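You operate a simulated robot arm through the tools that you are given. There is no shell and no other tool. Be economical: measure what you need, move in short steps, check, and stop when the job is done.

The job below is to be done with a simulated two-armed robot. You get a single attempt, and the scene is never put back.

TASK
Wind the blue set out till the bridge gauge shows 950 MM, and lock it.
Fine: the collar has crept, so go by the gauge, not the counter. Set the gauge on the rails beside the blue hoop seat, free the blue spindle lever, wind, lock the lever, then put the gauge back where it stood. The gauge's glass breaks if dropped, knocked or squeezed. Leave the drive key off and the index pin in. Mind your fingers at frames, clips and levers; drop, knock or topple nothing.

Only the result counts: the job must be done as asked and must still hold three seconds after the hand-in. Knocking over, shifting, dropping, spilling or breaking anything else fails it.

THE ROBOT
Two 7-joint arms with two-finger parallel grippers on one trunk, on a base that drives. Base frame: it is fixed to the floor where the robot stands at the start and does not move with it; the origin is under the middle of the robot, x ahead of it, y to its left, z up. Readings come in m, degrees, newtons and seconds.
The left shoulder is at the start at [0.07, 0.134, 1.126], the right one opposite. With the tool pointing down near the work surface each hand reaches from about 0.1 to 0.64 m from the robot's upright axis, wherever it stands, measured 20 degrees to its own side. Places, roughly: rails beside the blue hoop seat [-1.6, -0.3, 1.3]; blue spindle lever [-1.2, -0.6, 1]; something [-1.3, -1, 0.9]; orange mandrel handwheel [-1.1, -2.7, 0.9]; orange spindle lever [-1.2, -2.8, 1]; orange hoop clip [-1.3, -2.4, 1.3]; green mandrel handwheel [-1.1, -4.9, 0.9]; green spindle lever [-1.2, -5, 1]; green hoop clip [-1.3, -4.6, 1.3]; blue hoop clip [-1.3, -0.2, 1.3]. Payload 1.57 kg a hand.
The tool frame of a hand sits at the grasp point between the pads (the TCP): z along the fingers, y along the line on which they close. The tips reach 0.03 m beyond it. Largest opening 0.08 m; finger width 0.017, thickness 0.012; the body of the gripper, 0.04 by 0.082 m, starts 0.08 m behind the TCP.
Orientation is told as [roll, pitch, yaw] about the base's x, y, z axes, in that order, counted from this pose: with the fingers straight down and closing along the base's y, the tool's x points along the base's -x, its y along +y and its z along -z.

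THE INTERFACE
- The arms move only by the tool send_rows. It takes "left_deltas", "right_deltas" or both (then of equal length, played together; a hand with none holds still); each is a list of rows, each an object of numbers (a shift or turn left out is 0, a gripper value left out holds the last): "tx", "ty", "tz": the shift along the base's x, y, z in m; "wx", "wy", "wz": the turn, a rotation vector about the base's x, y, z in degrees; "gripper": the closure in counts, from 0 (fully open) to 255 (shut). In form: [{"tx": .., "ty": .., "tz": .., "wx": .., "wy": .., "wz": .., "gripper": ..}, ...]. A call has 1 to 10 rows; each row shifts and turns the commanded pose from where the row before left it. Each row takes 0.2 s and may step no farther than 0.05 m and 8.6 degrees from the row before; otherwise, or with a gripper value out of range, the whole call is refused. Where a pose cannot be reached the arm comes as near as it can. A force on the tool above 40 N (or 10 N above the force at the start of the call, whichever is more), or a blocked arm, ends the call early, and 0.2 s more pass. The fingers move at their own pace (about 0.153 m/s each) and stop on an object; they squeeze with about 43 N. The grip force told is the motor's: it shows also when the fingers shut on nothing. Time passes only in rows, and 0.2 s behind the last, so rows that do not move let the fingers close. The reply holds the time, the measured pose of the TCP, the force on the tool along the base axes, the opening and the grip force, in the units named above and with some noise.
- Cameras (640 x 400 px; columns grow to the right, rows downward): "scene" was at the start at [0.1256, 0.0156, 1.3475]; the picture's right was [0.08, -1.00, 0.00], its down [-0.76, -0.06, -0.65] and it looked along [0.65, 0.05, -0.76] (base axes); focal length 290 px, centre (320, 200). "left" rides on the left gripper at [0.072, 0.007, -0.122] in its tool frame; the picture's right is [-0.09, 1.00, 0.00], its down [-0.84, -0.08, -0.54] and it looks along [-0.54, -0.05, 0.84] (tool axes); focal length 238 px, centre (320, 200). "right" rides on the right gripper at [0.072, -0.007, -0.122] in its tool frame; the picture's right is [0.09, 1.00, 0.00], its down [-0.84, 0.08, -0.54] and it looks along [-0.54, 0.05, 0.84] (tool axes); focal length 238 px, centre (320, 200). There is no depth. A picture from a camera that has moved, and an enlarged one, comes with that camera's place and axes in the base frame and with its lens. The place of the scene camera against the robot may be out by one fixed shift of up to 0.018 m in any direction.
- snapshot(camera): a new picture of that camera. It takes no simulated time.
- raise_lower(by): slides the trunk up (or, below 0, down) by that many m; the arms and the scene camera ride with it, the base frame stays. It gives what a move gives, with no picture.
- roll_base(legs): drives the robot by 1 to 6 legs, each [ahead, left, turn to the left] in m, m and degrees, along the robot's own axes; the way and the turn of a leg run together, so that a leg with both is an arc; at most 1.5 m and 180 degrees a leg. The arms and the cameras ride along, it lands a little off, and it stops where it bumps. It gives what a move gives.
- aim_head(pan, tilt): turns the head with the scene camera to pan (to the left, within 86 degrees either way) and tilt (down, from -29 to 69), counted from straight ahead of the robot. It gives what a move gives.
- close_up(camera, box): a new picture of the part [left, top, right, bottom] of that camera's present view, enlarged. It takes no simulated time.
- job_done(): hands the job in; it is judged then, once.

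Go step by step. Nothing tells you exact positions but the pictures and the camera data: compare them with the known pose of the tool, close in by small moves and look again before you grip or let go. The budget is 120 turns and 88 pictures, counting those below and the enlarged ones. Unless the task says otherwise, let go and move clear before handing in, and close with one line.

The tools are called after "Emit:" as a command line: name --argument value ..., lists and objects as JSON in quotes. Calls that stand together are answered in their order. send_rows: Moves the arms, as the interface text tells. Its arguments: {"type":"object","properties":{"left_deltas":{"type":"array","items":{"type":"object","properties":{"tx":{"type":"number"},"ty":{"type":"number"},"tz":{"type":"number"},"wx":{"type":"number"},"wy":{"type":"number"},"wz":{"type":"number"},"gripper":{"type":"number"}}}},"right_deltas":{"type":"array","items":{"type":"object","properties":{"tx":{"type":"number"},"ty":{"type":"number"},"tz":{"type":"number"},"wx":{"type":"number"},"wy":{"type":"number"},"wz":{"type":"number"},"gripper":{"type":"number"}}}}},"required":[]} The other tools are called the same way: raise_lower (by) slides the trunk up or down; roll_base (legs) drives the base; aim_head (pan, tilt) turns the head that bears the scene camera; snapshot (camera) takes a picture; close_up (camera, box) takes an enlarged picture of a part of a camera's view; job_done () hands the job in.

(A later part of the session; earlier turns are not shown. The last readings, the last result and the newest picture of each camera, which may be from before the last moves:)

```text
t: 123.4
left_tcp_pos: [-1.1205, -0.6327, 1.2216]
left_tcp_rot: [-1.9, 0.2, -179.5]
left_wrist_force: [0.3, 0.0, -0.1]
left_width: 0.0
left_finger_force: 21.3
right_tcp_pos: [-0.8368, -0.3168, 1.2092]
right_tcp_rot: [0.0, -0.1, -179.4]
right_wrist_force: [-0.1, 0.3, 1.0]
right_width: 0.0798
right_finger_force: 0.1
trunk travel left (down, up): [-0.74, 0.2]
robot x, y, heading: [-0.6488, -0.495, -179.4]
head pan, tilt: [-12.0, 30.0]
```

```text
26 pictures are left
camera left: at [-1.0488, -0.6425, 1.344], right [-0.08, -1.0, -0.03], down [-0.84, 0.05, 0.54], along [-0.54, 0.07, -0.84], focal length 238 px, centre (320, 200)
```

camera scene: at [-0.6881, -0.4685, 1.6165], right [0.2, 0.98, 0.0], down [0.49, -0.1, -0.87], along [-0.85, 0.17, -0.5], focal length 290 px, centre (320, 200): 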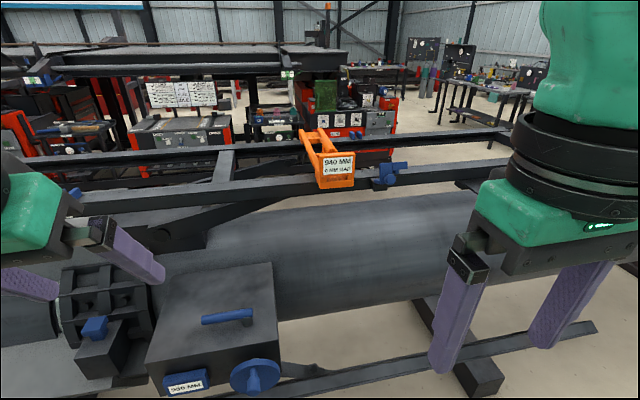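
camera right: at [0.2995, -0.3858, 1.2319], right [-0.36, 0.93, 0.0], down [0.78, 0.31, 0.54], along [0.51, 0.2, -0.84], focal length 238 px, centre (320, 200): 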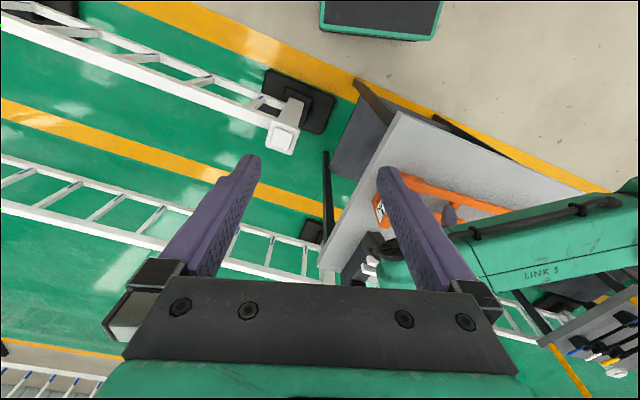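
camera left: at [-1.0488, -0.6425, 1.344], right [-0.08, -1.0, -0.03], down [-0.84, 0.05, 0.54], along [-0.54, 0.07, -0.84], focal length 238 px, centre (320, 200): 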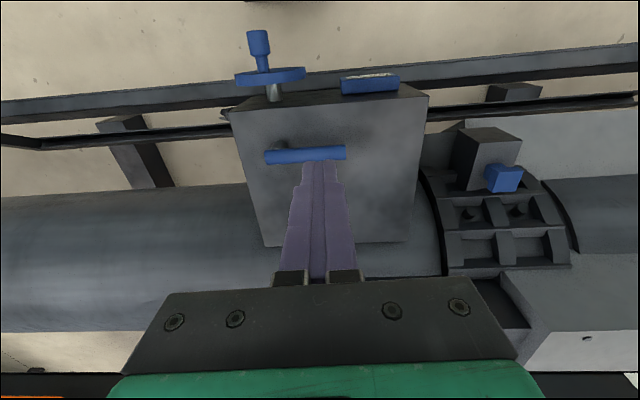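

Emit:
send_rows --left_deltas '[{"tx": -0.04, "tz": -0.02}, {"tx": -0.038, "tz": -0.02, "ty": -0.005}, {"tz": -0.03}, {"tz": -0.03}, {"tz": -0.03}, {"tz": -0.018}]'

Emit:
snapshot --camera "left"

Emit:
close_up --camera "scene" --box '[60, 170, 320, 400]'

```text
t: 124.8
left_tcp_pos: [-1.2009, -0.638, 1.077]
left_tcp_rot: [-1.8, 0.1, -179.4]
left_wrist_force: [0.3, 0.6, 1.4]
left_width: 0.0001
left_finger_force: 21.0
right_tcp_pos: [-0.8341, -0.3173, 1.2101]
right_tcp_rot: [0.0, -0.1, -179.5]
right_wrist_force: [0.4, -0.1, 0.5]
right_width: 0.0801
right_finger_force: 0.1
trunk travel left (down, up): [-0.74, 0.2]
robot x, y, heading: [-0.6497, -0.4972, -179.2]
head pan, tilt: [-12.0, 30.0]
```

```text
25 pictures are left
camera left: at [-1.1279, -0.6494, 1.1985], right [-0.08, -1.0, -0.03], down [-0.84, 0.05, 0.54], along [-0.54, 0.07, -0.84], focal length 238 px, centre (320, 200)
```

left: 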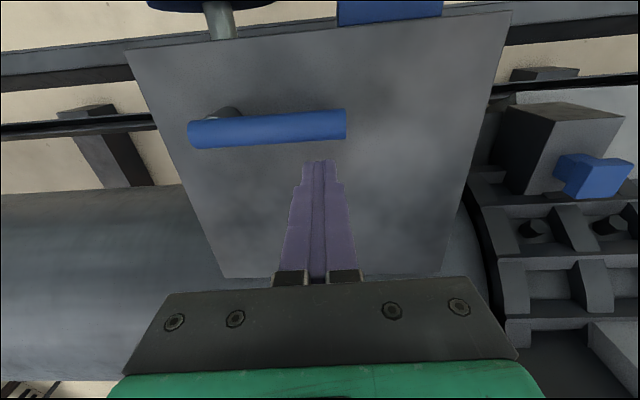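

```text
1.74 times, centred on (190, 285) of scene
camera zoom: at [-0.7873, -0.4691, 1.4165], right [0.2, 0.98, 0.0], down [0.49, -0.1, -0.87], along [-0.85, 0.17, -0.5], focal length 504 px, centre (546, 52)
```

zoom: 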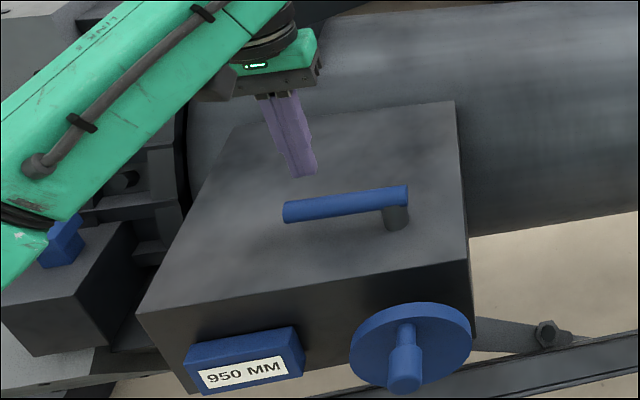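

Emit:
send_rows --left_deltas '[{"tz": -0.008}, {"tz": -0.008}, {"tx": 0.008}, {"tx": 0.008}, {"tx": 0.008}, {"tx": 0.008}]'

Emit:
snapshot --camera "left"

```text
t: 126.2
left_tcp_pos: [-1.167, -0.6384, 1.0601]
left_tcp_rot: [-1.8, -0.1, -179.5]
left_wrist_force: [-2.9, 1.1, 11.7]
left_width: 0.0
left_finger_force: 21.0
right_tcp_pos: [-0.8327, -0.3169, 1.2095]
right_tcp_rot: [0.1, -0.2, -179.4]
right_wrist_force: [-0.7, -0.2, -0.2]
right_width: 0.0798
right_finger_force: 0.0
trunk travel left (down, up): [-0.74, 0.2]
robot x, y, heading: [-0.6457, -0.4963, -179.4]
head pan, tilt: [-12.0, 30.0]
```

```text
23 pictures are left
camera left: at [-1.0942, -0.6483, 1.183], right [-0.08, -1.0, -0.03], down [-0.84, 0.05, 0.55], along [-0.54, 0.07, -0.84], focal length 238 px, centre (320, 200)
```

left: 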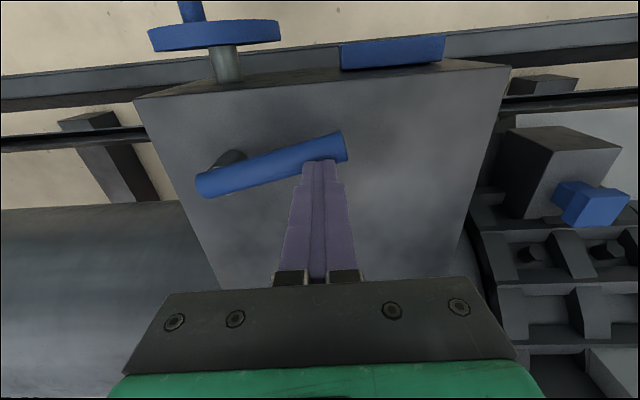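

The lever swings freely toward me. I follow its arc.

Emit:
send_rows --left_deltas '[{"tz": 0.004}, {"tx": 0.01}, {"tx": 0.0105}, {"tx": 0.01, "ty": 0.002}, {"tx": 0.0095, "ty": 0.004}]'

Emit:
send_rows --left_deltas '[{"tx": 0.008, "ty": 0.006}, {"tx": 0.008, "ty": 0.0065}, {"tx": 0.006, "ty": 0.009}, {"tx": 0.005, "ty": 0.0085}]'

Emit:
snapshot --camera "left"

```text
t: 127.4
left_tcp_pos: [-1.1284, -0.6336, 1.063]
left_tcp_rot: [-1.8, 0.0, -179.3]
left_wrist_force: [-0.2, -0.4, -0.5]
left_width: 0.0003
left_finger_force: 21.3
right_tcp_pos: [-0.8346, -0.3178, 1.2096]
right_tcp_rot: [0.0, -0.2, -179.6]
right_wrist_force: [0.0, 0.9, 0.3]
right_width: 0.0801
right_finger_force: 0.0
trunk travel left (down, up): [-0.74, 0.2]
robot x, y, heading: [-0.6489, -0.4911, -179.3]
head pan, tilt: [-12.0, 30.0]
```

```text
t: 128.4
left_tcp_pos: [-1.1017, -0.6023, 1.0634]
left_tcp_rot: [-1.8, 0.1, -179.4]
left_wrist_force: [-0.1, 0.1, 0.0]
left_width: 0.0001
left_finger_force: 21.3
right_tcp_pos: [-0.8353, -0.317, 1.2092]
right_tcp_rot: [-0.1, -0.2, -179.4]
right_wrist_force: [0.1, 0.0, 0.0]
right_width: 0.0799
right_finger_force: 0.1
trunk travel left (down, up): [-0.74, 0.2]
robot x, y, heading: [-0.6501, -0.4928, -179.5]
head pan, tilt: [-12.0, 30.0]
```

```text
22 pictures are left
camera left: at [-1.029, -0.6128, 1.1853], right [-0.08, -1.0, -0.03], down [-0.84, 0.05, 0.54], along [-0.54, 0.07, -0.84], focal length 238 px, centre (320, 200)
```

left: 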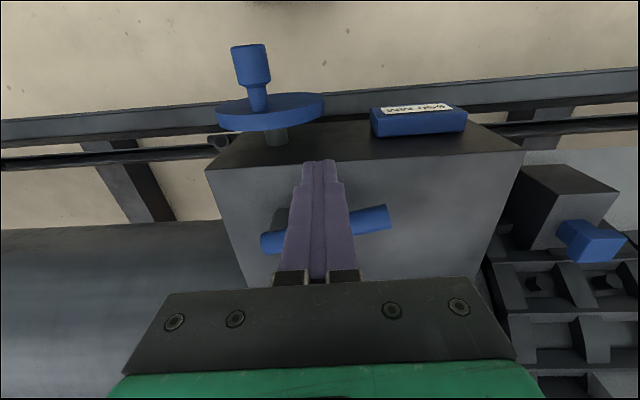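

The finger rode over the bar, which is lower than I took it. I go back behind it and dip deeper.

Emit:
send_rows --left_deltas '[{"tz": 0.04}, {"tx": -0.045, "ty": -0.018}, {"tx": -0.045, "ty": -0.018}, {"tz": -0.03}, {"tz": -0.012}, {"tz": -0.008}, {"tz": -0.006}]'

Emit:
snapshot --camera "left"

```text
t: 130.0
left_tcp_pos: [-1.1921, -0.6379, 1.0482]
left_tcp_rot: [-1.8, 0.0, -179.5]
left_wrist_force: [-0.8, 0.0, 0.4]
left_width: 0.0002
left_finger_force: 21.6
right_tcp_pos: [-0.8354, -0.3175, 1.2093]
right_tcp_rot: [0.0, -0.1, -179.6]
right_wrist_force: [0.7, 0.7, -0.6]
right_width: 0.0801
right_finger_force: 0.1
trunk travel left (down, up): [-0.74, 0.2]
robot x, y, heading: [-0.6432, -0.4943, -179.8]
head pan, tilt: [-12.0, 30.0]
```

```text
21 pictures are left
camera left: at [-1.1193, -0.6489, 1.1698], right [-0.08, -1.0, -0.03], down [-0.84, 0.05, 0.54], along [-0.54, 0.07, -0.84], focal length 238 px, centre (320, 200)
```

left: 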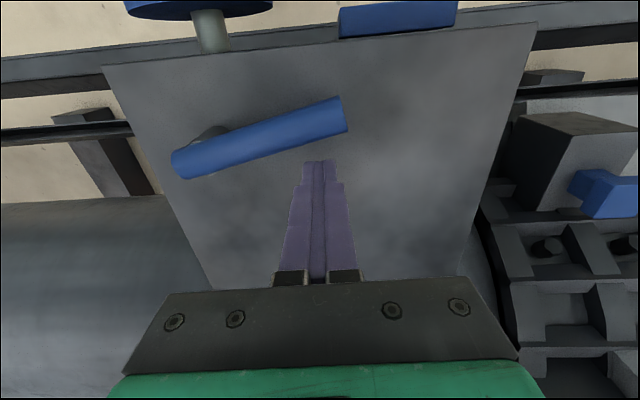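

Emit:
send_rows --left_deltas '[{"tz": -0.006}, {"tx": 0.013}, {"tx": 0.012}, {"tx": 0.01}, {"tx": 0.0105}, {"tx": 0.01, "ty": 0.003}, {"tx": 0.0095, "ty": 0.004}]'

Emit:
snapshot --camera "left"

```text
t: 131.6
left_tcp_pos: [-1.1263, -0.6337, 1.0401]
left_tcp_rot: [-1.7, 0.2, -179.5]
left_wrist_force: [-0.3, 0.5, -0.1]
left_width: 0.0002
left_finger_force: 21.8
right_tcp_pos: [-0.8358, -0.317, 1.2102]
right_tcp_rot: [-0.1, -0.1, -179.6]
right_wrist_force: [-0.7, -0.4, -0.1]
right_width: 0.08
right_finger_force: 0.0
trunk travel left (down, up): [-0.74, 0.2]
robot x, y, heading: [-0.6477, -0.4954, -179.2]
head pan, tilt: [-12.0, 30.0]
```

```text
20 pictures are left
camera left: at [-1.0528, -0.6428, 1.1626], right [-0.08, -1.0, -0.03], down [-0.84, 0.05, 0.54], along [-0.54, 0.07, -0.84], focal length 238 px, centre (320, 200)
```

left: 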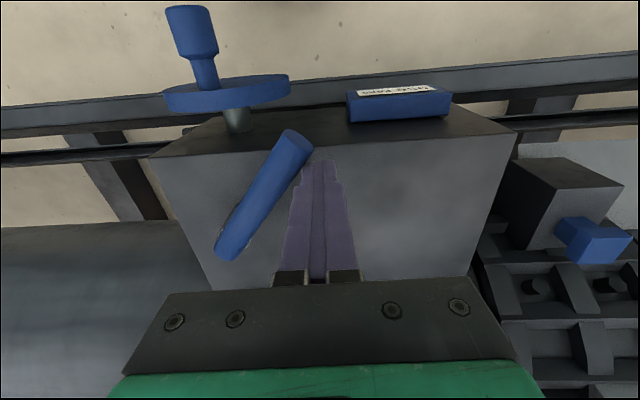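

Emit:
send_rows --left_deltas '[{"tx": 0.007, "ty": 0.01}, {"tx": 0.0065, "ty": 0.011}, {"tx": 0.006, "ty": 0.01}, {"tx": 0.005, "ty": 0.01}, {"tx": 0.004, "ty": 0.01}, {"tx": 0.002, "ty": 0.008}, {"ty": 0.005}]'

Emit:
snapshot --camera "left"

```text
t: 133.2
left_tcp_pos: [-1.0971, -0.5791, 1.0404]
left_tcp_rot: [-1.9, 0.1, -178.9]
left_wrist_force: [-4.3, -31.4, 7.7]
left_width: 0.0
left_finger_force: 21.3
right_tcp_pos: [-0.8362, -0.3262, 1.2115]
right_tcp_rot: [-0.4, -0.2, -179.4]
right_wrist_force: [0.2, -1.3, 0.1]
right_width: 0.08
right_finger_force: 0.3
trunk travel left (down, up): [-0.74, 0.2]
robot x, y, heading: [-0.6459, -0.4939, -179.5]
head pan, tilt: [-12.0, 30.0]
```

```text
19 pictures are left
camera left: at [-1.0246, -0.5883, 1.1629], right [-0.07, -1.0, -0.03], down [-0.84, 0.04, 0.54], along [-0.54, 0.07, -0.84], focal length 238 px, centre (320, 200)
```

left: 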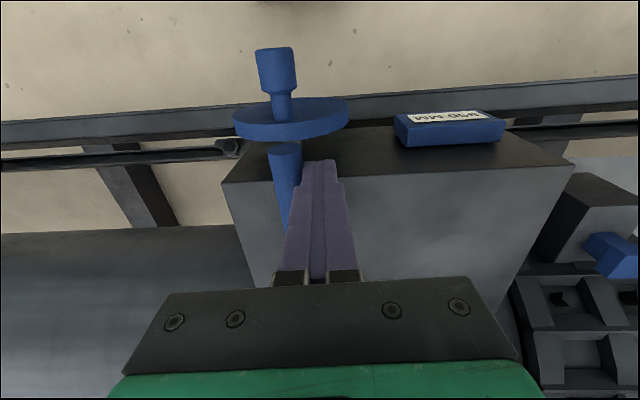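

Lever is at its free stop. I withdraw the left hand and bring the right hand, tilted, toward the crank knob at about (-1.035,-0.544,0.953).

Emit:
send_rows --left_deltas '[{"ty": -0.03}, {"tz": 0.05}, {"tz": 0.05}, {"tz": 0.05}, {"tx": 0.05}, {"tx": 0.05}, {"tx": 0.05, "ty": -0.03}, {"tx": 0.05, "ty": -0.03}, {"tx": 0.02, "ty": -0.03}, {"ty": -0.03}]'

Emit:
send_rows --right_deltas '[{"wy": 7.5, "ty": -0.03}, {"wy": 7.5, "ty": -0.03}, {"wy": 7.5, "ty": -0.03}, {"wy": 7.5, "ty": -0.03}, {"ty": -0.03, "tx": -0.03}, {"ty": -0.03, "tx": -0.03, "tz": -0.03}, {"ty": -0.03, "tx": -0.03, "tz": -0.04}, {"ty": -0.017, "tx": -0.03, "tz": -0.04}, {"tx": -0.022, "tz": -0.04}]'

Emit:
snapshot --camera "right"

```text
refused: row 7 steps farther than a row can; nothing moved
```

```text
refused: row 6 steps farther than a row can; nothing moved
```

```text
18 pictures are left
camera right: at [-0.7636, -0.3209, 1.3336], right [0.1, -0.99, -0.01], down [-0.83, -0.09, 0.54], along [-0.54, -0.05, -0.84], focal length 238 px, centre (320, 200)
```

right: 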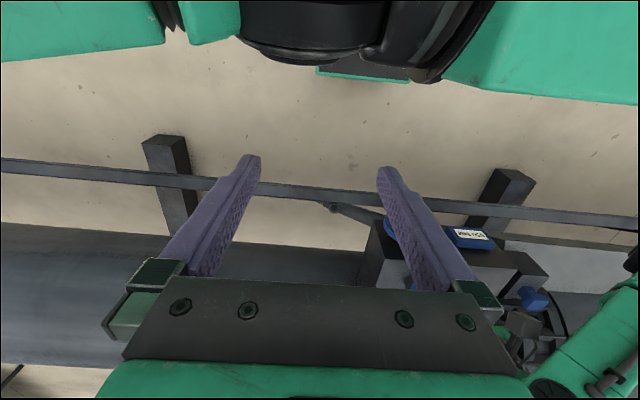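

Emit:
send_rows --left_deltas '[{"ty": -0.03}, {"tz": 0.045}, {"tz": 0.045}, {"tz": 0.045}, {"tx": 0.045}, {"tx": 0.045}, {"tx": 0.035, "ty": -0.03}, {"tx": 0.035, "ty": -0.03}, {"tx": 0.02, "ty": -0.03}, {"ty": -0.03}]'

Emit:
send_rows --right_deltas '[{"wy": 7.5, "ty": -0.03}, {"wy": 7.5, "ty": -0.03}, {"wy": 7.5, "ty": -0.03}, {"wy": 7.5, "ty": -0.03}, {"ty": -0.03, "tx": -0.03}, {"ty": -0.03, "tx": -0.03}, {"ty": -0.03, "tx": -0.03}, {"ty": -0.017, "tx": -0.03, "tz": -0.03}, {"tx": -0.022, "tz": -0.04}, {"tz": -0.045}]'

Emit:
snapshot --camera "right"

```text
t: 135.4
left_tcp_pos: [-0.914, -0.718, 1.1766]
left_tcp_rot: [-1.8, 0.1, -179.4]
left_wrist_force: [0.8, -0.2, 0.9]
left_width: 0.0001
left_finger_force: 20.9
right_tcp_pos: [-0.8353, -0.3172, 1.2101]
right_tcp_rot: [-0.1, -0.2, -179.5]
right_wrist_force: [0.5, -1.1, 0.7]
right_width: 0.0799
right_finger_force: 0.1
trunk travel left (down, up): [-0.74, 0.2]
robot x, y, heading: [-0.648, -0.4955, -179.6]
head pan, tilt: [-12.0, 30.0]
```

```text
t: 136.4
left_tcp_pos: [-0.9145, -0.7185, 1.176]
left_tcp_rot: [-1.9, 0.1, -179.4]
left_wrist_force: [-0.3, 0.4, 0.8]
left_width: 0.0
left_finger_force: 21.2
right_tcp_pos: [-0.8819, -0.4216, 1.2302]
right_tcp_rot: [8.7, -20.2, 161.9]
right_wrist_force: [0.3, 0.4, 0.3]
right_width: 0.0804
right_finger_force: 0.1
trunk travel left (down, up): [-0.74, 0.2]
robot x, y, heading: [-0.6464, -0.4966, -179.4]
head pan, tilt: [-12.0, 30.0]
stopped in row 5 (right hand): the arm was blocked; the commanded pose is now the measured one
```

```text
17 pictures are left
camera right: at [-0.7715, -0.4317, 1.3195], right [-0.17, -0.98, 0.11], down [-0.57, 0.19, 0.8], along [-0.81, 0.08, -0.59], focal length 238 px, centre (320, 200)
```

right: 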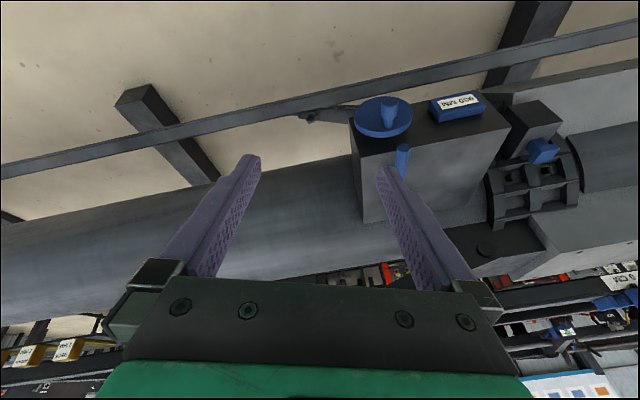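

The right arm got blocked crossing my midline. I shift the base left so the right shoulder faces the wheel, then set the hand's attitude straight.

Emit:
roll_base --legs '[[-0.06, 0.2, 0]]'

Emit:
send_rows --right_deltas '[{"wz": 6}, {"wz": 6}, {"wz": 6}, {"wx": 4.08, "wz": -1.5}, {"wx": 4.08, "wz": -1.5}, {"wy": 4.9, "ty": 0.02}, {"wy": 4.9, "ty": 0.02}, {}]'

```text
t: 138.1
left_tcp_pos: [-0.8538, -0.9111, 1.1769]
left_tcp_rot: [-1.6, 0.2, -179.5]
left_wrist_force: [0.2, 0.0, 0.3]
left_width: 0.0
left_finger_force: 21.4
right_tcp_pos: [-0.8235, -0.6165, 1.2313]
right_tcp_rot: [8.9, -20.1, 161.8]
right_wrist_force: [-0.1, 0.7, -0.2]
right_width: 0.0802
right_finger_force: 0.0
trunk travel left (down, up): [-0.74, 0.2]
robot x, y, heading: [-0.5863, -0.691, -179.4]
head pan, tilt: [-12.0, 30.0]
```

```text
t: 139.8
left_tcp_pos: [-0.8538, -0.9151, 1.1764]
left_tcp_rot: [-1.9, 0.1, -179.4]
left_wrist_force: [-0.2, -0.5, 0.6]
left_width: 0.0
left_finger_force: 21.2
right_tcp_pos: [-0.8257, -0.5803, 1.2334]
right_tcp_rot: [0.8, -29.1, 178.8]
right_wrist_force: [-0.8, -0.3, 0.9]
right_width: 0.0801
right_finger_force: 0.0
trunk travel left (down, up): [-0.74, 0.2]
robot x, y, heading: [-0.5871, -0.6928, -179.6]
head pan, tilt: [-12.0, 30.0]
```

Emit:
send_rows --right_deltas '[{"tx": -0.03, "ty": 0.007, "tz": -0.02}, {"tx": -0.03, "ty": 0.007, "tz": -0.03}, {"tx": -0.03, "ty": 0.007, "tz": -0.03}, {"tx": -0.03, "ty": 0.007, "tz": -0.03}, {"tx": -0.025, "ty": 0.007, "tz": -0.03}, {"tx": -0.015, "tz": -0.03}]'

Emit:
snapshot --camera "right"

```text
t: 141.2
left_tcp_pos: [-0.8542, -0.9139, 1.1759]
left_tcp_rot: [-1.8, 0.2, -179.5]
left_wrist_force: [-0.1, -0.1, 0.2]
left_width: 0.0
left_finger_force: 21.1
right_tcp_pos: [-0.9823, -0.5452, 1.0606]
right_tcp_rot: [0.1, -29.9, 179.8]
right_wrist_force: [-0.2, 0.5, 0.2]
right_width: 0.0802
right_finger_force: 0.0
trunk travel left (down, up): [-0.74, 0.2]
robot x, y, heading: [-0.5864, -0.6967, -179.7]
head pan, tilt: [-12.0, 30.0]
```

```text
16 pictures are left
camera right: at [-0.8579, -0.5382, 1.1307], right [0.08, -1.0, -0.04], down [-0.45, -0.08, 0.89], along [-0.89, -0.05, -0.46], focal length 238 px, centre (320, 200)
```

right: 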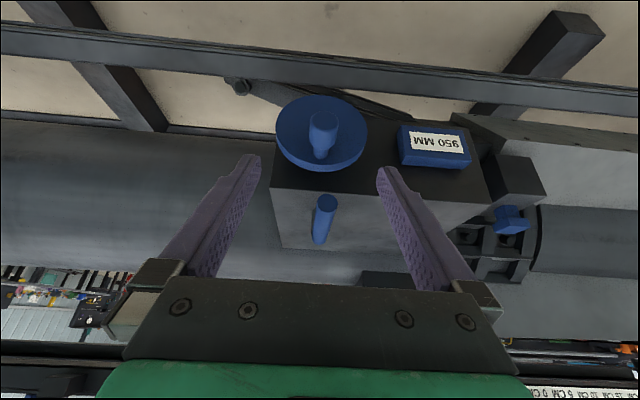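

Knob is centred between the fingers. I move in and grip it.

Emit:
send_rows --right_deltas '[{"tx": -0.012, "tz": -0.027}, {"tx": -0.012, "tz": -0.027}, {"tx": -0.012, "tz": -0.026}, {"tx": -0.012, "tz": -0.026}]'

Emit:
snapshot --camera "right"

```text
t: 142.2
left_tcp_pos: [-0.8561, -0.9143, 1.1769]
left_tcp_rot: [-1.7, 0.1, -179.6]
left_wrist_force: [-0.1, -0.6, 0.8]
left_width: 0.0
left_finger_force: 21.3
right_tcp_pos: [-1.0297, -0.5436, 0.9536]
right_tcp_rot: [0.1, -30.1, 179.8]
right_wrist_force: [-0.6, 0.5, 0.5]
right_width: 0.08
right_finger_force: 0.0
trunk travel left (down, up): [-0.74, 0.2]
robot x, y, heading: [-0.5878, -0.6975, -179.7]
head pan, tilt: [-12.0, 30.0]
```

```text
15 pictures are left
camera right: at [-0.9057, -0.5378, 1.0247], right [0.08, -1.0, -0.04], down [-0.45, -0.08, 0.89], along [-0.89, -0.05, -0.46], focal length 238 px, centre (320, 200)
```

right: 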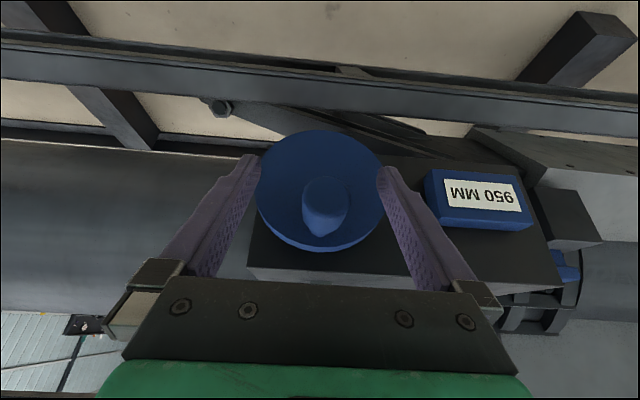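

Emit:
send_rows --right_deltas '[{"gripper": 120}, {"gripper": 255}, {}, {}, {}]'

Emit:
send_rows --right_deltas '[{"ty": 0.008, "tz": -0.0011}, {"ty": 0.0075, "tz": -0.0031}, {"ty": 0.0064, "tz": -0.0049}]'

Emit:
send_rows --right_deltas '[{"ty": 0.0049, "tz": -0.0064}, {"ty": 0.0031, "tz": -0.0075}, {"ty": 0.0011, "tz": -0.008}]'

Emit:
snapshot --camera "right"

```text
t: 143.4
left_tcp_pos: [-0.8548, -0.915, 1.1767]
left_tcp_rot: [-1.9, 0.1, -179.5]
left_wrist_force: [-0.3, 0.7, 0.0]
left_width: 0.0001
left_finger_force: 21.5
right_tcp_pos: [-1.0287, -0.5459, 0.9545]
right_tcp_rot: [-0.1, -30.0, 180.0]
right_wrist_force: [0.9, -6.3, -4.2]
right_width: 0.0272
right_finger_force: 37.7
trunk travel left (down, up): [-0.74, 0.2]
robot x, y, heading: [-0.5878, -0.6928, -179.4]
head pan, tilt: [-12.0, 30.0]
```

```text
t: 144.2
left_tcp_pos: [-0.8524, -0.9161, 1.1759]
left_tcp_rot: [-1.9, 0.1, -179.5]
left_wrist_force: [0.1, -0.7, -0.2]
left_width: 0.0
left_finger_force: 21.0
right_tcp_pos: [-1.0284, -0.5204, 0.9451]
right_tcp_rot: [-0.3, -29.8, 179.9]
right_wrist_force: [4.4, -7.7, 0.5]
right_width: 0.0269
right_finger_force: 37.6
trunk travel left (down, up): [-0.74, 0.2]
robot x, y, heading: [-0.5864, -0.6945, -179.6]
head pan, tilt: [-12.0, 30.0]
```

```text
t: 145.1
left_tcp_pos: [-0.8528, -0.9136, 1.1764]
left_tcp_rot: [-1.8, 0.0, -179.6]
left_wrist_force: [1.0, 0.1, 0.9]
left_width: 0.0
left_finger_force: 21.6
right_tcp_pos: [-1.0287, -0.5095, 0.9236]
right_tcp_rot: [-0.1, -29.9, 179.8]
right_wrist_force: [2.0, 2.5, 7.1]
right_width: 0.0268
right_finger_force: 37.3
trunk travel left (down, up): [-0.74, 0.2]
robot x, y, heading: [-0.5899, -0.6927, -179.3]
head pan, tilt: [-12.0, 30.0]
```

```text
14 pictures are left
camera right: at [-0.9048, -0.5046, 0.994], right [0.08, -1.0, -0.05], down [-0.45, -0.08, 0.89], along [-0.89, -0.05, -0.46], focal length 238 px, centre (320, 200)
```

right: 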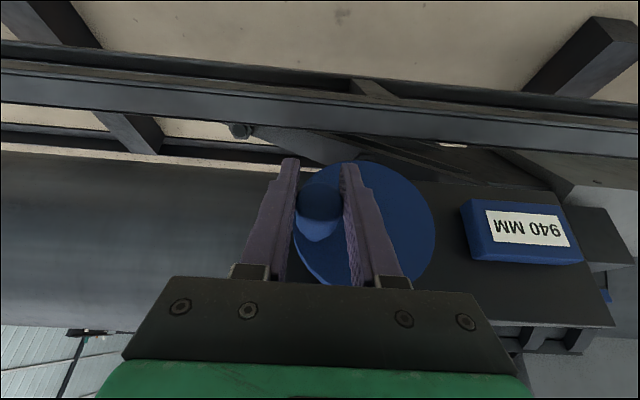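

The wheel turns, and clockwise counts down (counter 940). So I wind the other way: back to the top and on counter-clockwise.

Emit:
send_rows --right_deltas '[{"ty": -0.0011, "tz": 0.008}, {"ty": -0.0031, "tz": 0.0075}, {"ty": -0.0049, "tz": 0.0064}, {"ty": -0.0064, "tz": 0.0049}, {"ty": -0.0075, "tz": 0.0031}, {"ty": -0.008, "tz": 0.0011}]'

Emit:
send_rows --right_deltas '[{"ty": -0.008, "tz": -0.0011}, {"ty": -0.0075, "tz": -0.0031}, {"ty": -0.0064, "tz": -0.0049}, {"ty": -0.0049, "tz": -0.0064}, {"ty": -0.0031, "tz": -0.0075}, {"ty": -0.0011, "tz": -0.008}]'

Emit:
snapshot --camera "right"

Emit:
snapshot --camera "scene"

```text
t: 146.4
left_tcp_pos: [-0.8503, -0.9097, 1.1799]
left_tcp_rot: [-1.5, -0.1, -179.5]
left_wrist_force: [-0.1, 0.0, -0.2]
left_width: 0.0001
left_finger_force: 20.5
right_tcp_pos: [-1.0292, -0.5388, 0.9591]
right_tcp_rot: [0.6, -30.7, 179.7]
right_wrist_force: [10.4, 16.7, 15.5]
right_width: 0.0268
right_finger_force: 36.6
trunk travel left (down, up): [-0.74, 0.2]
robot x, y, heading: [-0.5863, -0.6909, -179.7]
head pan, tilt: [-12.0, 30.0]
```

```text
t: 147.8
left_tcp_pos: [-0.8521, -0.9212, 1.1753]
left_tcp_rot: [-2.1, 0.1, -179.4]
left_wrist_force: [-0.3, -0.2, -0.5]
left_width: 0.0
left_finger_force: 21.8
right_tcp_pos: [-1.0292, -0.5821, 0.9242]
right_tcp_rot: [0.1, -29.9, -179.5]
right_wrist_force: [0.4, -16.4, 9.5]
right_width: 0.0265
right_finger_force: 37.4
trunk travel left (down, up): [-0.74, 0.2]
robot x, y, heading: [-0.5899, -0.6947, -179.7]
head pan, tilt: [-12.0, 30.0]
```

```text
13 pictures are left
camera right: at [-0.9056, -0.5759, 0.9946], right [0.09, -1.0, -0.05], down [-0.45, -0.08, 0.89], along [-0.89, -0.06, -0.46], focal length 238 px, centre (320, 200)
```

right: 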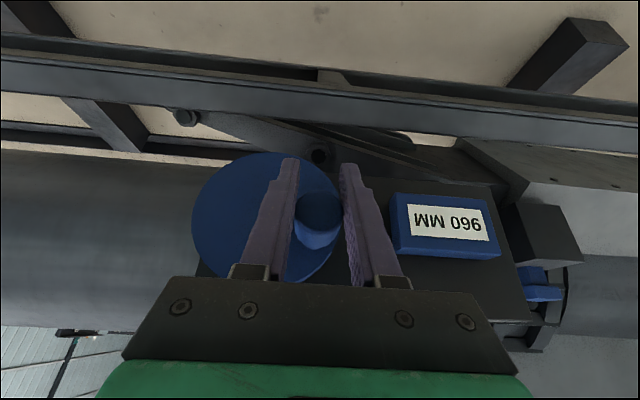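

```text
12 pictures are left
camera scene: at [-0.7252, -0.6737, 1.4165], right [0.2, 0.98, 0.01], down [0.49, -0.09, -0.87], along [-0.85, 0.17, -0.5], focal length 290 px, centre (320, 200)
```

scene: 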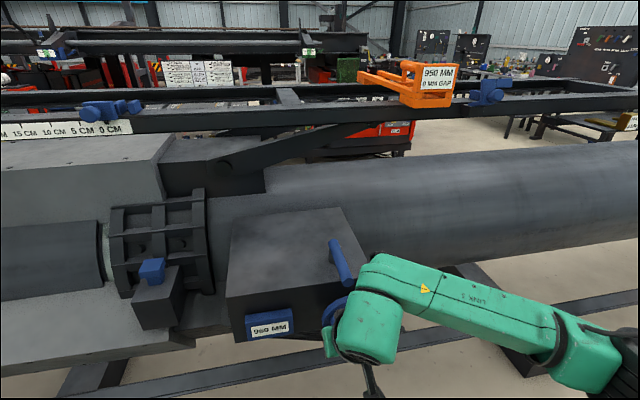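

Emit:
close_up --camera "scene" --box '[380, 45, 480, 115]'

```text
5.71 times, centred on (430, 80) of scene
camera zoom: at [-0.7252, -0.6737, 1.4165], right [0.2, 0.98, 0.01], down [0.49, -0.09, -0.87], along [-0.85, 0.17, -0.5], focal length 1655 px, centre (-309, 886)
```

zoom: 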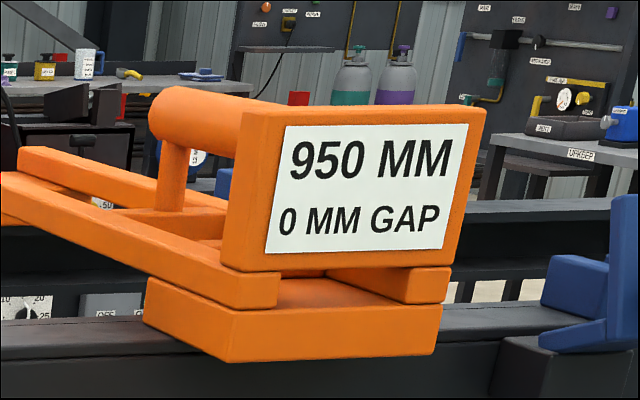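

Gauge reads 950 MM, 0 MM gap. I let go of the knob carefully, withdraw, and bring the right hand upright and closed to swing the lever back.

Emit:
send_rows --right_deltas '[{"ty": 0.001, "gripper": 150}, {"gripper": 60}, {"gripper": 0}, {}]'

Emit:
send_rows --right_deltas '[{"tx": 0.015, "tz": 0.026}, {"tx": 0.015, "tz": 0.026}, {"tx": 0.02, "tz": 0.035}, {"tx": 0.02, "tz": 0.035}, {"tz": 0.03, "wy": -7.5, "gripper": 255}, {"ty": 0.02, "tz": 0.02, "wy": -7.5}, {"ty": 0.03, "wy": -7.5}, {"ty": 0.03, "wy": -7.5}, {"ty": 0.015}]'

Emit:
snapshot --camera "right"

```text
t: 148.8
left_tcp_pos: [-0.8534, -0.9143, 1.1774]
left_tcp_rot: [-1.8, 0.2, -179.5]
left_wrist_force: [-0.3, -0.6, 0.0]
left_width: 0.0
left_finger_force: 21.1
right_tcp_pos: [-1.0328, -0.5737, 0.9233]
right_tcp_rot: [0.1, -29.9, 179.9]
right_wrist_force: [-0.1, 0.5, -0.4]
right_width: 0.08
right_finger_force: 0.1
trunk travel left (down, up): [-0.74, 0.2]
robot x, y, heading: [-0.5884, -0.6917, -179.6]
head pan, tilt: [-12.0, 30.0]
```

```text
t: 150.8
left_tcp_pos: [-0.8535, -0.9145, 1.1759]
left_tcp_rot: [-1.8, 0.1, -179.5]
left_wrist_force: [-0.3, -0.3, 0.5]
left_width: 0.0
left_finger_force: 21.3
right_tcp_pos: [-0.9592, -0.4785, 1.0966]
right_tcp_rot: [0.2, 0.1, 180.0]
right_wrist_force: [0.3, 0.9, 0.3]
right_width: 0.0
right_finger_force: 21.3
trunk travel left (down, up): [-0.74, 0.2]
robot x, y, heading: [-0.5867, -0.6929, -179.4]
head pan, tilt: [-12.0, 30.0]
```

```text
10 pictures are left
camera right: at [-0.887, -0.472, 1.2184], right [0.09, -1.0, 0.0], down [-0.84, -0.08, 0.54], along [-0.54, -0.05, -0.84], focal length 238 px, centre (320, 200)
```

right: 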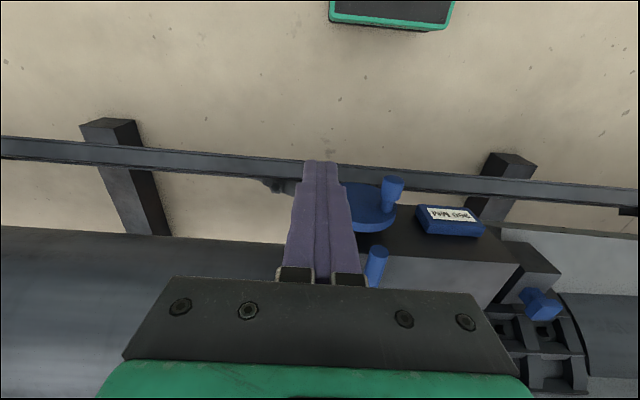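

Emit:
send_rows --right_deltas '[{"tx": -0.045}, {"tx": -0.045}, {"tx": -0.045, "ty": -0.015}, {"tx": -0.006, "ty": -0.005, "tz": -0.02}, {"tz": -0.02}, {"tz": -0.016}]'

Emit:
snapshot --camera "right"

```text
t: 152.2
left_tcp_pos: [-0.854, -0.9144, 1.1764]
left_tcp_rot: [-1.8, 0.2, -179.5]
left_wrist_force: [-0.9, -0.5, -0.2]
left_width: 0.0
left_finger_force: 20.5
right_tcp_pos: [-1.1, -0.4974, 1.0391]
right_tcp_rot: [0.0, 0.1, 179.8]
right_wrist_force: [0.4, -1.0, -0.2]
right_width: 0.0001
right_finger_force: 21.8
trunk travel left (down, up): [-0.74, 0.2]
robot x, y, heading: [-0.5853, -0.6905, -179.4]
head pan, tilt: [-12.0, 30.0]
```

```text
9 pictures are left
camera right: at [-1.0286, -0.4931, 1.1617], right [0.09, -1.0, 0.0], down [-0.84, -0.08, 0.54], along [-0.54, -0.05, -0.84], focal length 238 px, centre (320, 200)
```

right: 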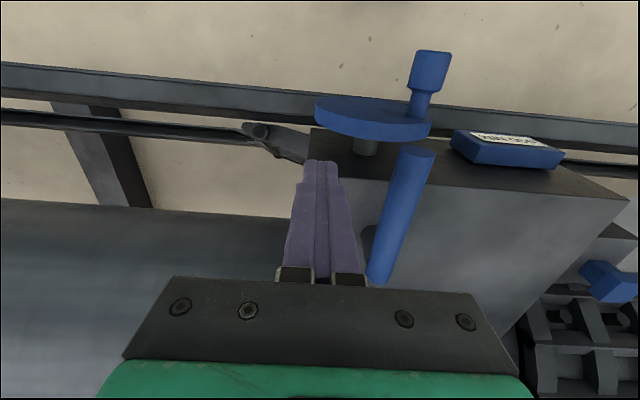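

Emit:
send_rows --right_deltas '[{"ty": -0.02}, {"ty": -0.022}, {"tx": 0.0015, "ty": -0.0145}, {"tx": 0.0015, "ty": -0.0145}, {"tx": -0.004, "ty": -0.0138}, {"tx": -0.004, "ty": -0.0138}, {"tx": -0.0082, "ty": -0.0118}, {"tx": -0.0082, "ty": -0.0118}]'

Emit:
send_rows --right_deltas '[{"tx": -0.0085, "ty": -0.007}, {"tx": -0.0085, "ty": -0.0066}, {"tx": -0.01, "ty": -0.004}, {"tx": -0.01, "ty": -0.004}]'

Emit:
snapshot --camera "right"

```text
t: 154.1
left_tcp_pos: [-0.8546, -0.9158, 1.1771]
left_tcp_rot: [-1.9, 0.1, -179.4]
left_wrist_force: [0.6, -0.2, 0.6]
left_width: 0.0
left_finger_force: 21.6
right_tcp_pos: [-1.1235, -0.6195, 1.0406]
right_tcp_rot: [0.0, 0.1, 179.8]
right_wrist_force: [-0.1, -0.4, 0.4]
right_width: 0.0
right_finger_force: 21.6
trunk travel left (down, up): [-0.74, 0.2]
robot x, y, heading: [-0.5888, -0.6921, -179.3]
head pan, tilt: [-12.0, 30.0]
```

```text
t: 155.1
left_tcp_pos: [-0.8527, -0.9143, 1.1758]
left_tcp_rot: [-1.9, 0.1, -179.5]
left_wrist_force: [0.1, 0.2, 0.7]
left_width: 0.0
left_finger_force: 21.4
right_tcp_pos: [-1.158, -0.6426, 1.039]
right_tcp_rot: [-0.1, 0.0, 179.9]
right_wrist_force: [2.4, -0.2, -2.3]
right_width: 0.0001
right_finger_force: 21.6
trunk travel left (down, up): [-0.74, 0.2]
robot x, y, heading: [-0.5854, -0.6954, -179.7]
head pan, tilt: [-12.0, 30.0]
```

```text
8 pictures are left
camera right: at [-1.0861, -0.6362, 1.1616], right [0.09, -1.0, 0.0], down [-0.84, -0.08, 0.54], along [-0.54, -0.05, -0.84], focal length 238 px, centre (320, 200)
```

right: 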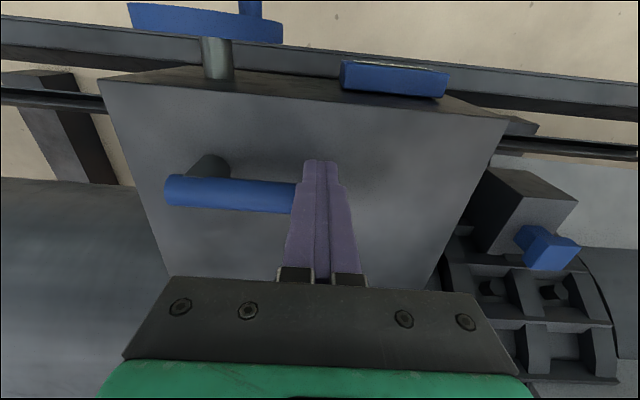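

Emit:
send_rows --right_deltas '[{"tx": -0.004}, {"tx": -0.004}]'

Emit:
send_rows --right_deltas '[{"tx": -0.004}, {"tx": -0.003}]'

```text
t: 155.7
left_tcp_pos: [-0.846, -0.9148, 1.1778]
left_tcp_rot: [-1.8, -0.3, -179.5]
left_wrist_force: [0.2, -1.3, -0.5]
left_width: 0.0003
left_finger_force: 21.1
right_tcp_pos: [-1.1602, -0.6423, 1.0417]
right_tcp_rot: [0.0, 0.1, 180.0]
right_wrist_force: [27.4, -1.2, -11.8]
right_width: 0.0001
right_finger_force: 21.0
trunk travel left (down, up): [-0.74, 0.2]
robot x, y, heading: [-0.5856, -0.6905, -179.7]
head pan, tilt: [-12.0, 30.0]
```

```text
t: 156.2
left_tcp_pos: [-0.8478, -0.9133, 1.1783]
left_tcp_rot: [-1.8, -0.1, -179.5]
left_wrist_force: [-0.6, 0.3, -0.1]
left_width: 0.0
left_finger_force: 21.3
right_tcp_pos: [-1.1591, -0.6432, 1.0471]
right_tcp_rot: [0.1, 0.2, -179.4]
right_wrist_force: [22.7, 4.0, 6.3]
right_width: 0.0
right_finger_force: 21.2
right hand out of reach, approached as far as the arm can: row 1, 2
trunk travel left (down, up): [-0.74, 0.2]
robot x, y, heading: [-0.5867, -0.6927, -179.7]
head pan, tilt: [-12.0, 30.0]
stopped in row 2 (right hand): the force on the tool passed its limit (the readings are from after the stop); the commanded pose is now the measured one
```

The lever came against its lock stop (27 N). I withdraw and check.

Emit:
send_rows --right_deltas '[{"tx": 0.015}, {"tx": 0.015}, {"tz": 0.04}, {"tz": 0.04}, {"tz": 0.04}, {"tx": 0.04}, {"tx": 0.045}, {"tx": 0.045}, {"tx": 0.045, "ty": 0.02}, {"ty": 0.04}]'

Emit:
close_up --camera "scene" --box '[100, 190, 420, 370]'

```text
t: 158.4
left_tcp_pos: [-0.8526, -0.9117, 1.1769]
left_tcp_rot: [-1.7, 0.0, -179.5]
left_wrist_force: [-0.4, 0.1, 0.0]
left_width: 0.0
left_finger_force: 21.6
right_tcp_pos: [-0.9592, -0.5829, 1.1504]
right_tcp_rot: [0.2, 0.0, -179.6]
right_wrist_force: [-0.2, 1.2, -0.4]
right_width: 0.0001
right_finger_force: 21.3
right hand out of reach, approached as far as the arm can: row 5
trunk travel left (down, up): [-0.74, 0.2]
robot x, y, heading: [-0.5864, -0.6951, -179.6]
head pan, tilt: [-12.0, 30.0]
```

```text
2.00 times, centred on (260, 280) of scene
camera zoom: at [-0.7257, -0.663, 1.4165], right [0.2, 0.98, 0.0], down [0.49, -0.1, -0.87], along [-0.85, 0.17, -0.5], focal length 579 px, centre (440, 40)
```

zoom: 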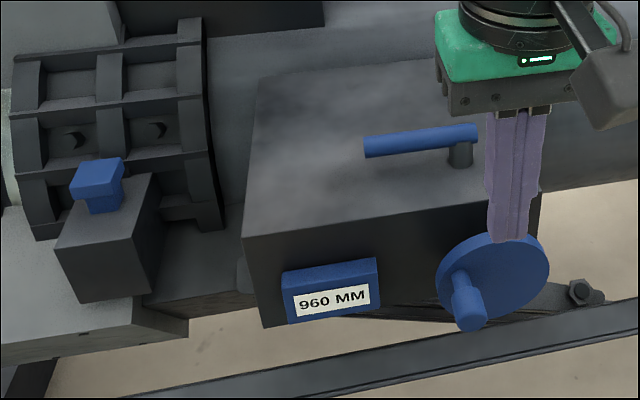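

Lever locked, counter 960, pin in. Now I back off, raise the trunk and ready the left hand to fetch the gauge.

Emit:
roll_base --legs '[[-0.1, 0, 0]]'

Emit:
raise_lower --by 0.2

Emit:
send_rows --left_deltas '[{"wy": 7.5, "gripper": 0}, {"wy": 7.5, "tx": -0.02, "tz": 0.01}, {"wy": 7.5, "tx": -0.02, "ty": 0.02, "tz": 0.01}, {"wy": 7.5, "tx": -0.02, "ty": 0.02, "tz": 0.01}, {"tx": -0.02, "ty": 0.02, "tz": 0.01}, {"ty": 0.017, "tz": 0.006}]' --right_deltas '[{"tx": 0.03, "ty": 0.02}, {"tx": 0.03, "ty": 0.02}, {"tx": 0.03, "ty": 0.02}, {"tx": 0.03, "tz": 0.02}, {"tz": 0.02}, {"tz": 0.02}]'

Emit:
roll_base --legs '[[0, -0.535, 0], [0.2, 0, 0]]'

```text
t: 159.5
left_tcp_pos: [-0.7544, -0.9132, 1.1762]
left_tcp_rot: [-1.8, 0.2, -179.3]
left_wrist_force: [0.3, -0.2, -0.3]
left_width: 0.0004
left_finger_force: 21.2
right_tcp_pos: [-0.8608, -0.5864, 1.1506]
right_tcp_rot: [0.0, 0.2, -179.3]
right_wrist_force: [-0.1, 1.3, 0.7]
right_width: 0.0002
right_finger_force: 21.0
trunk travel left (down, up): [-0.74, 0.2]
robot x, y, heading: [-0.4833, -0.6955, -179.3]
head pan, tilt: [-12.0, 30.0]
```

```text
t: 161.7
left_tcp_pos: [-0.7526, -0.9132, 1.377]
left_tcp_rot: [-1.8, 0.1, -179.4]
left_wrist_force: [-0.1, 0.1, 0.8]
left_width: 0.0
left_finger_force: 21.2
right_tcp_pos: [-0.8589, -0.5852, 1.3514]
right_tcp_rot: [-0.1, 0.1, -179.3]
right_wrist_force: [0.0, -0.1, -0.8]
right_width: 0.0001
right_finger_force: 21.3
trunk travel left (down, up): [-0.94, 0.0]
robot x, y, heading: [-0.4835, -0.6915, -179.5]
head pan, tilt: [-12.0, 30.0]
```

```text
t: 163.1
left_tcp_pos: [-0.8343, -0.8356, 1.4225]
left_tcp_rot: [-2.2, -29.8, -179.3]
left_wrist_force: [-0.9, -0.5, 0.3]
left_width: 0.0799
left_finger_force: 0.0
right_tcp_pos: [-0.7434, -0.5239, 1.4109]
right_tcp_rot: [0.2, 0.2, -179.4]
right_wrist_force: [-0.6, 0.2, -0.7]
right_width: 0.0
right_finger_force: 21.1
trunk travel left (down, up): [-0.94, 0.0]
robot x, y, heading: [-0.4841, -0.6879, -179.5]
head pan, tilt: [-12.0, 30.0]
```

```text
t: 167.4
left_tcp_pos: [-1.0347, -0.2978, 1.4241]
left_tcp_rot: [-2.3, -30.0, 179.6]
left_wrist_force: [0.3, -0.5, 0.2]
left_width: 0.0799
left_finger_force: 0.1
right_tcp_pos: [-0.936, 0.0128, 1.413]
right_tcp_rot: [0.0, -0.2, 179.6]
right_wrist_force: [0.0, 0.8, 0.9]
right_width: 0.0
right_finger_force: 21.4
trunk travel left (down, up): [-0.94, 0.0]
robot x, y, heading: [-0.6896, -0.1594, 179.5]
head pan, tilt: [-12.0, 30.0]
```

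Emit:
roll_base --legs '[[0.105, 0, 0.9]]'

Emit:
send_rows --left_deltas '[{"tx": -0.04}, {"tx": -0.04}, {"tx": -0.04}, {"tx": -0.04}, {"tx": -0.04}, {"tx": -0.04}]'

```text
t: 168.6
left_tcp_pos: [-1.131, -0.3011, 1.425]
left_tcp_rot: [-2.2, -30.4, -179.8]
left_wrist_force: [0.7, 0.1, 0.2]
left_width: 0.0802
left_finger_force: 0.1
right_tcp_pos: [-1.0391, 0.0101, 1.4125]
right_tcp_rot: [0.1, -0.4, -179.6]
right_wrist_force: [0.6, 0.0, 0.3]
right_width: 0.0
right_finger_force: 20.8
trunk travel left (down, up): [-0.94, 0.0]
robot x, y, heading: [-0.7921, -0.1578, -179.6]
head pan, tilt: [-12.0, 30.0]
```

```text
t: 170.0
left_tcp_pos: [-1.3826, -0.3, 1.4222]
left_tcp_rot: [-2.2, -29.9, -179.8]
left_wrist_force: [-0.4, 0.1, -0.1]
left_width: 0.0802
left_finger_force: 0.0
right_tcp_pos: [-1.0489, 0.0114, 1.4111]
right_tcp_rot: [0.1, 0.0, -179.7]
right_wrist_force: [0.6, -0.1, -0.3]
right_width: 0.0
right_finger_force: 21.7
trunk travel left (down, up): [-0.94, 0.0]
robot x, y, heading: [-0.7919, -0.1564, -180.0]
head pan, tilt: [-12.0, 30.0]
```

Emit:
send_rows --left_deltas '[{"tx": -0.026}, {"tx": -0.026}, {"tz": -0.025}, {"tz": -0.02}]'

Emit:
snapshot --camera "left"

```text
t: 171.0
left_tcp_pos: [-1.433, -0.3046, 1.3781]
left_tcp_rot: [-2.2, -30.0, -179.7]
left_wrist_force: [0.2, -0.5, -1.0]
left_width: 0.08
left_finger_force: 0.1
right_tcp_pos: [-1.0477, 0.0081, 1.4113]
right_tcp_rot: [0.1, 0.0, -179.6]
right_wrist_force: [-0.1, 0.5, -0.2]
right_width: 0.0002
right_finger_force: 21.8
trunk travel left (down, up): [-0.94, 0.0]
robot x, y, heading: [-0.7895, -0.161, -179.9]
head pan, tilt: [-12.0, 30.0]
```

```text
6 pictures are left
camera left: at [-1.3089, -0.3157, 1.4483], right [-0.09, -1.0, 0.01], down [-0.45, 0.05, 0.89], along [-0.89, 0.08, -0.46], focal length 238 px, centre (320, 200)
```

left: 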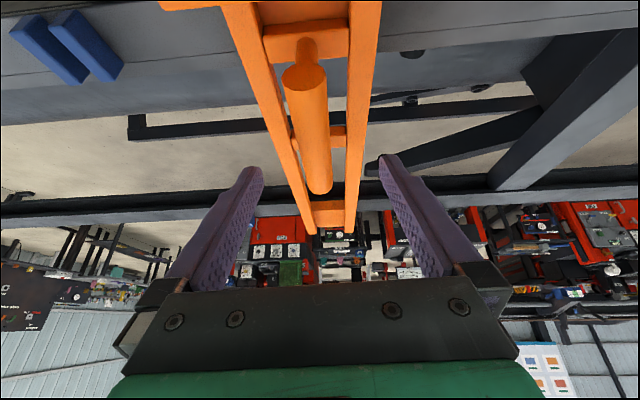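

Emit:
send_rows --left_deltas '[{"ty": 0.005, "tz": -0.015}, {"tz": -0.015}, {"tz": -0.015}, {"tz": -0.0115}, {}]'

Emit:
snapshot --camera "left"

```text
t: 172.2
left_tcp_pos: [-1.433, -0.2973, 1.3225]
left_tcp_rot: [-2.3, -30.2, -179.7]
left_wrist_force: [-2.7, 0.0, 11.0]
left_width: 0.0801
left_finger_force: 0.0
right_tcp_pos: [-1.0462, 0.0112, 1.4118]
right_tcp_rot: [0.1, 0.0, -179.6]
right_wrist_force: [0.4, 0.1, -0.1]
right_width: 0.0
right_finger_force: 21.8
trunk travel left (down, up): [-0.94, 0.0]
robot x, y, heading: [-0.7939, -0.1574, -179.7]
head pan, tilt: [-12.0, 30.0]
```

```text
5 pictures are left
camera left: at [-1.3083, -0.3076, 1.3929], right [-0.09, -1.0, 0.01], down [-0.45, 0.05, 0.89], along [-0.89, 0.08, -0.45], focal length 238 px, centre (320, 200)
```

left: 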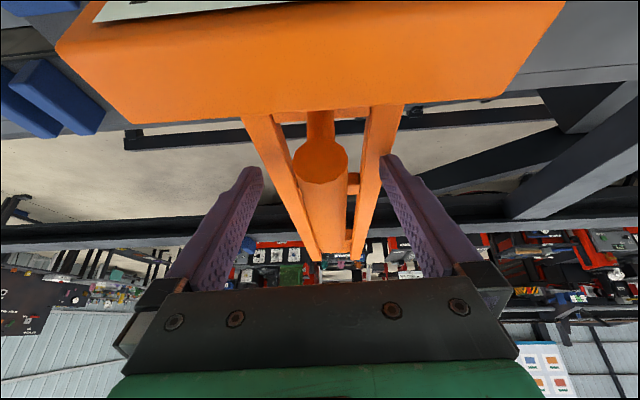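

Emit:
send_rows --left_deltas '[{"tz": 0.003}, {"tz": 0.001}, {}]'

Emit:
send_rows --left_deltas '[{"gripper": 120}, {"gripper": 165}, {"gripper": 190}, {"gripper": 255}, {}, {}, {}]'

```text
t: 173.0
left_tcp_pos: [-1.4337, -0.2974, 1.3238]
left_tcp_rot: [-2.1, -29.7, -179.8]
left_wrist_force: [0.5, -0.5, -0.1]
left_width: 0.0798
left_finger_force: 0.1
right_tcp_pos: [-1.0482, 0.0106, 1.4108]
right_tcp_rot: [0.0, 0.0, -179.5]
right_wrist_force: [0.5, 0.5, -0.5]
right_width: 0.0003
right_finger_force: 21.4
trunk travel left (down, up): [-0.94, 0.0]
robot x, y, heading: [-0.7943, -0.1567, -179.8]
head pan, tilt: [-12.0, 30.0]
```

```text
t: 174.6
left_tcp_pos: [-1.4337, -0.2988, 1.3251]
left_tcp_rot: [-2.2, -29.9, -179.6]
left_wrist_force: [1.7, -0.8, 0.7]
left_width: 0.0238
left_finger_force: 35.8
right_tcp_pos: [-1.0484, 0.01, 1.4104]
right_tcp_rot: [0.0, 0.0, -179.6]
right_wrist_force: [0.5, 0.9, 0.4]
right_width: 0.0
right_finger_force: 21.3
trunk travel left (down, up): [-0.94, 0.0]
robot x, y, heading: [-0.7896, -0.1582, -179.7]
head pan, tilt: [-12.0, 30.0]
```

I open a little, sink 4 mm for a deeper hold between the bars, and close again, then lift slowly.

Emit:
send_rows --left_deltas '[{"gripper": 160}, {}, {"tz": -0.002}, {"tz": -0.002}, {"gripper": 255}, {}, {}, {}]'

Emit:
send_rows --left_deltas '[{"tz": 0.002}, {"tz": 0.002}, {"tz": 0.003}, {"tz": 0.003}, {"tz": 0.003}]'

```text
t: 176.4
left_tcp_pos: [-1.4324, -0.2961, 1.3201]
left_tcp_rot: [-2.2, -29.9, -179.7]
left_wrist_force: [0.3, -0.4, 0.9]
left_width: 0.0232
left_finger_force: 35.8
right_tcp_pos: [-1.0477, 0.0105, 1.4117]
right_tcp_rot: [-0.1, 0.0, -179.6]
right_wrist_force: [0.2, 0.2, 1.1]
right_width: 0.0001
right_finger_force: 20.6
trunk travel left (down, up): [-0.94, 0.0]
robot x, y, heading: [-0.7927, -0.1561, -179.9]
head pan, tilt: [-12.0, 30.0]
```

```text
t: 177.6
left_tcp_pos: [-1.4356, -0.2965, 1.3327]
left_tcp_rot: [-2.1, -29.8, -179.8]
left_wrist_force: [0.0, 0.0, -5.8]
left_width: 0.0233
left_finger_force: 36.3
right_tcp_pos: [-1.0507, 0.0101, 1.4103]
right_tcp_rot: [0.1, 0.1, -179.6]
right_wrist_force: [0.8, 0.4, 0.0]
right_width: 0.0002
right_finger_force: 21.0
trunk travel left (down, up): [-0.94, 0.0]
robot x, y, heading: [-0.7925, -0.1601, -179.8]
head pan, tilt: [-12.0, 30.0]
```

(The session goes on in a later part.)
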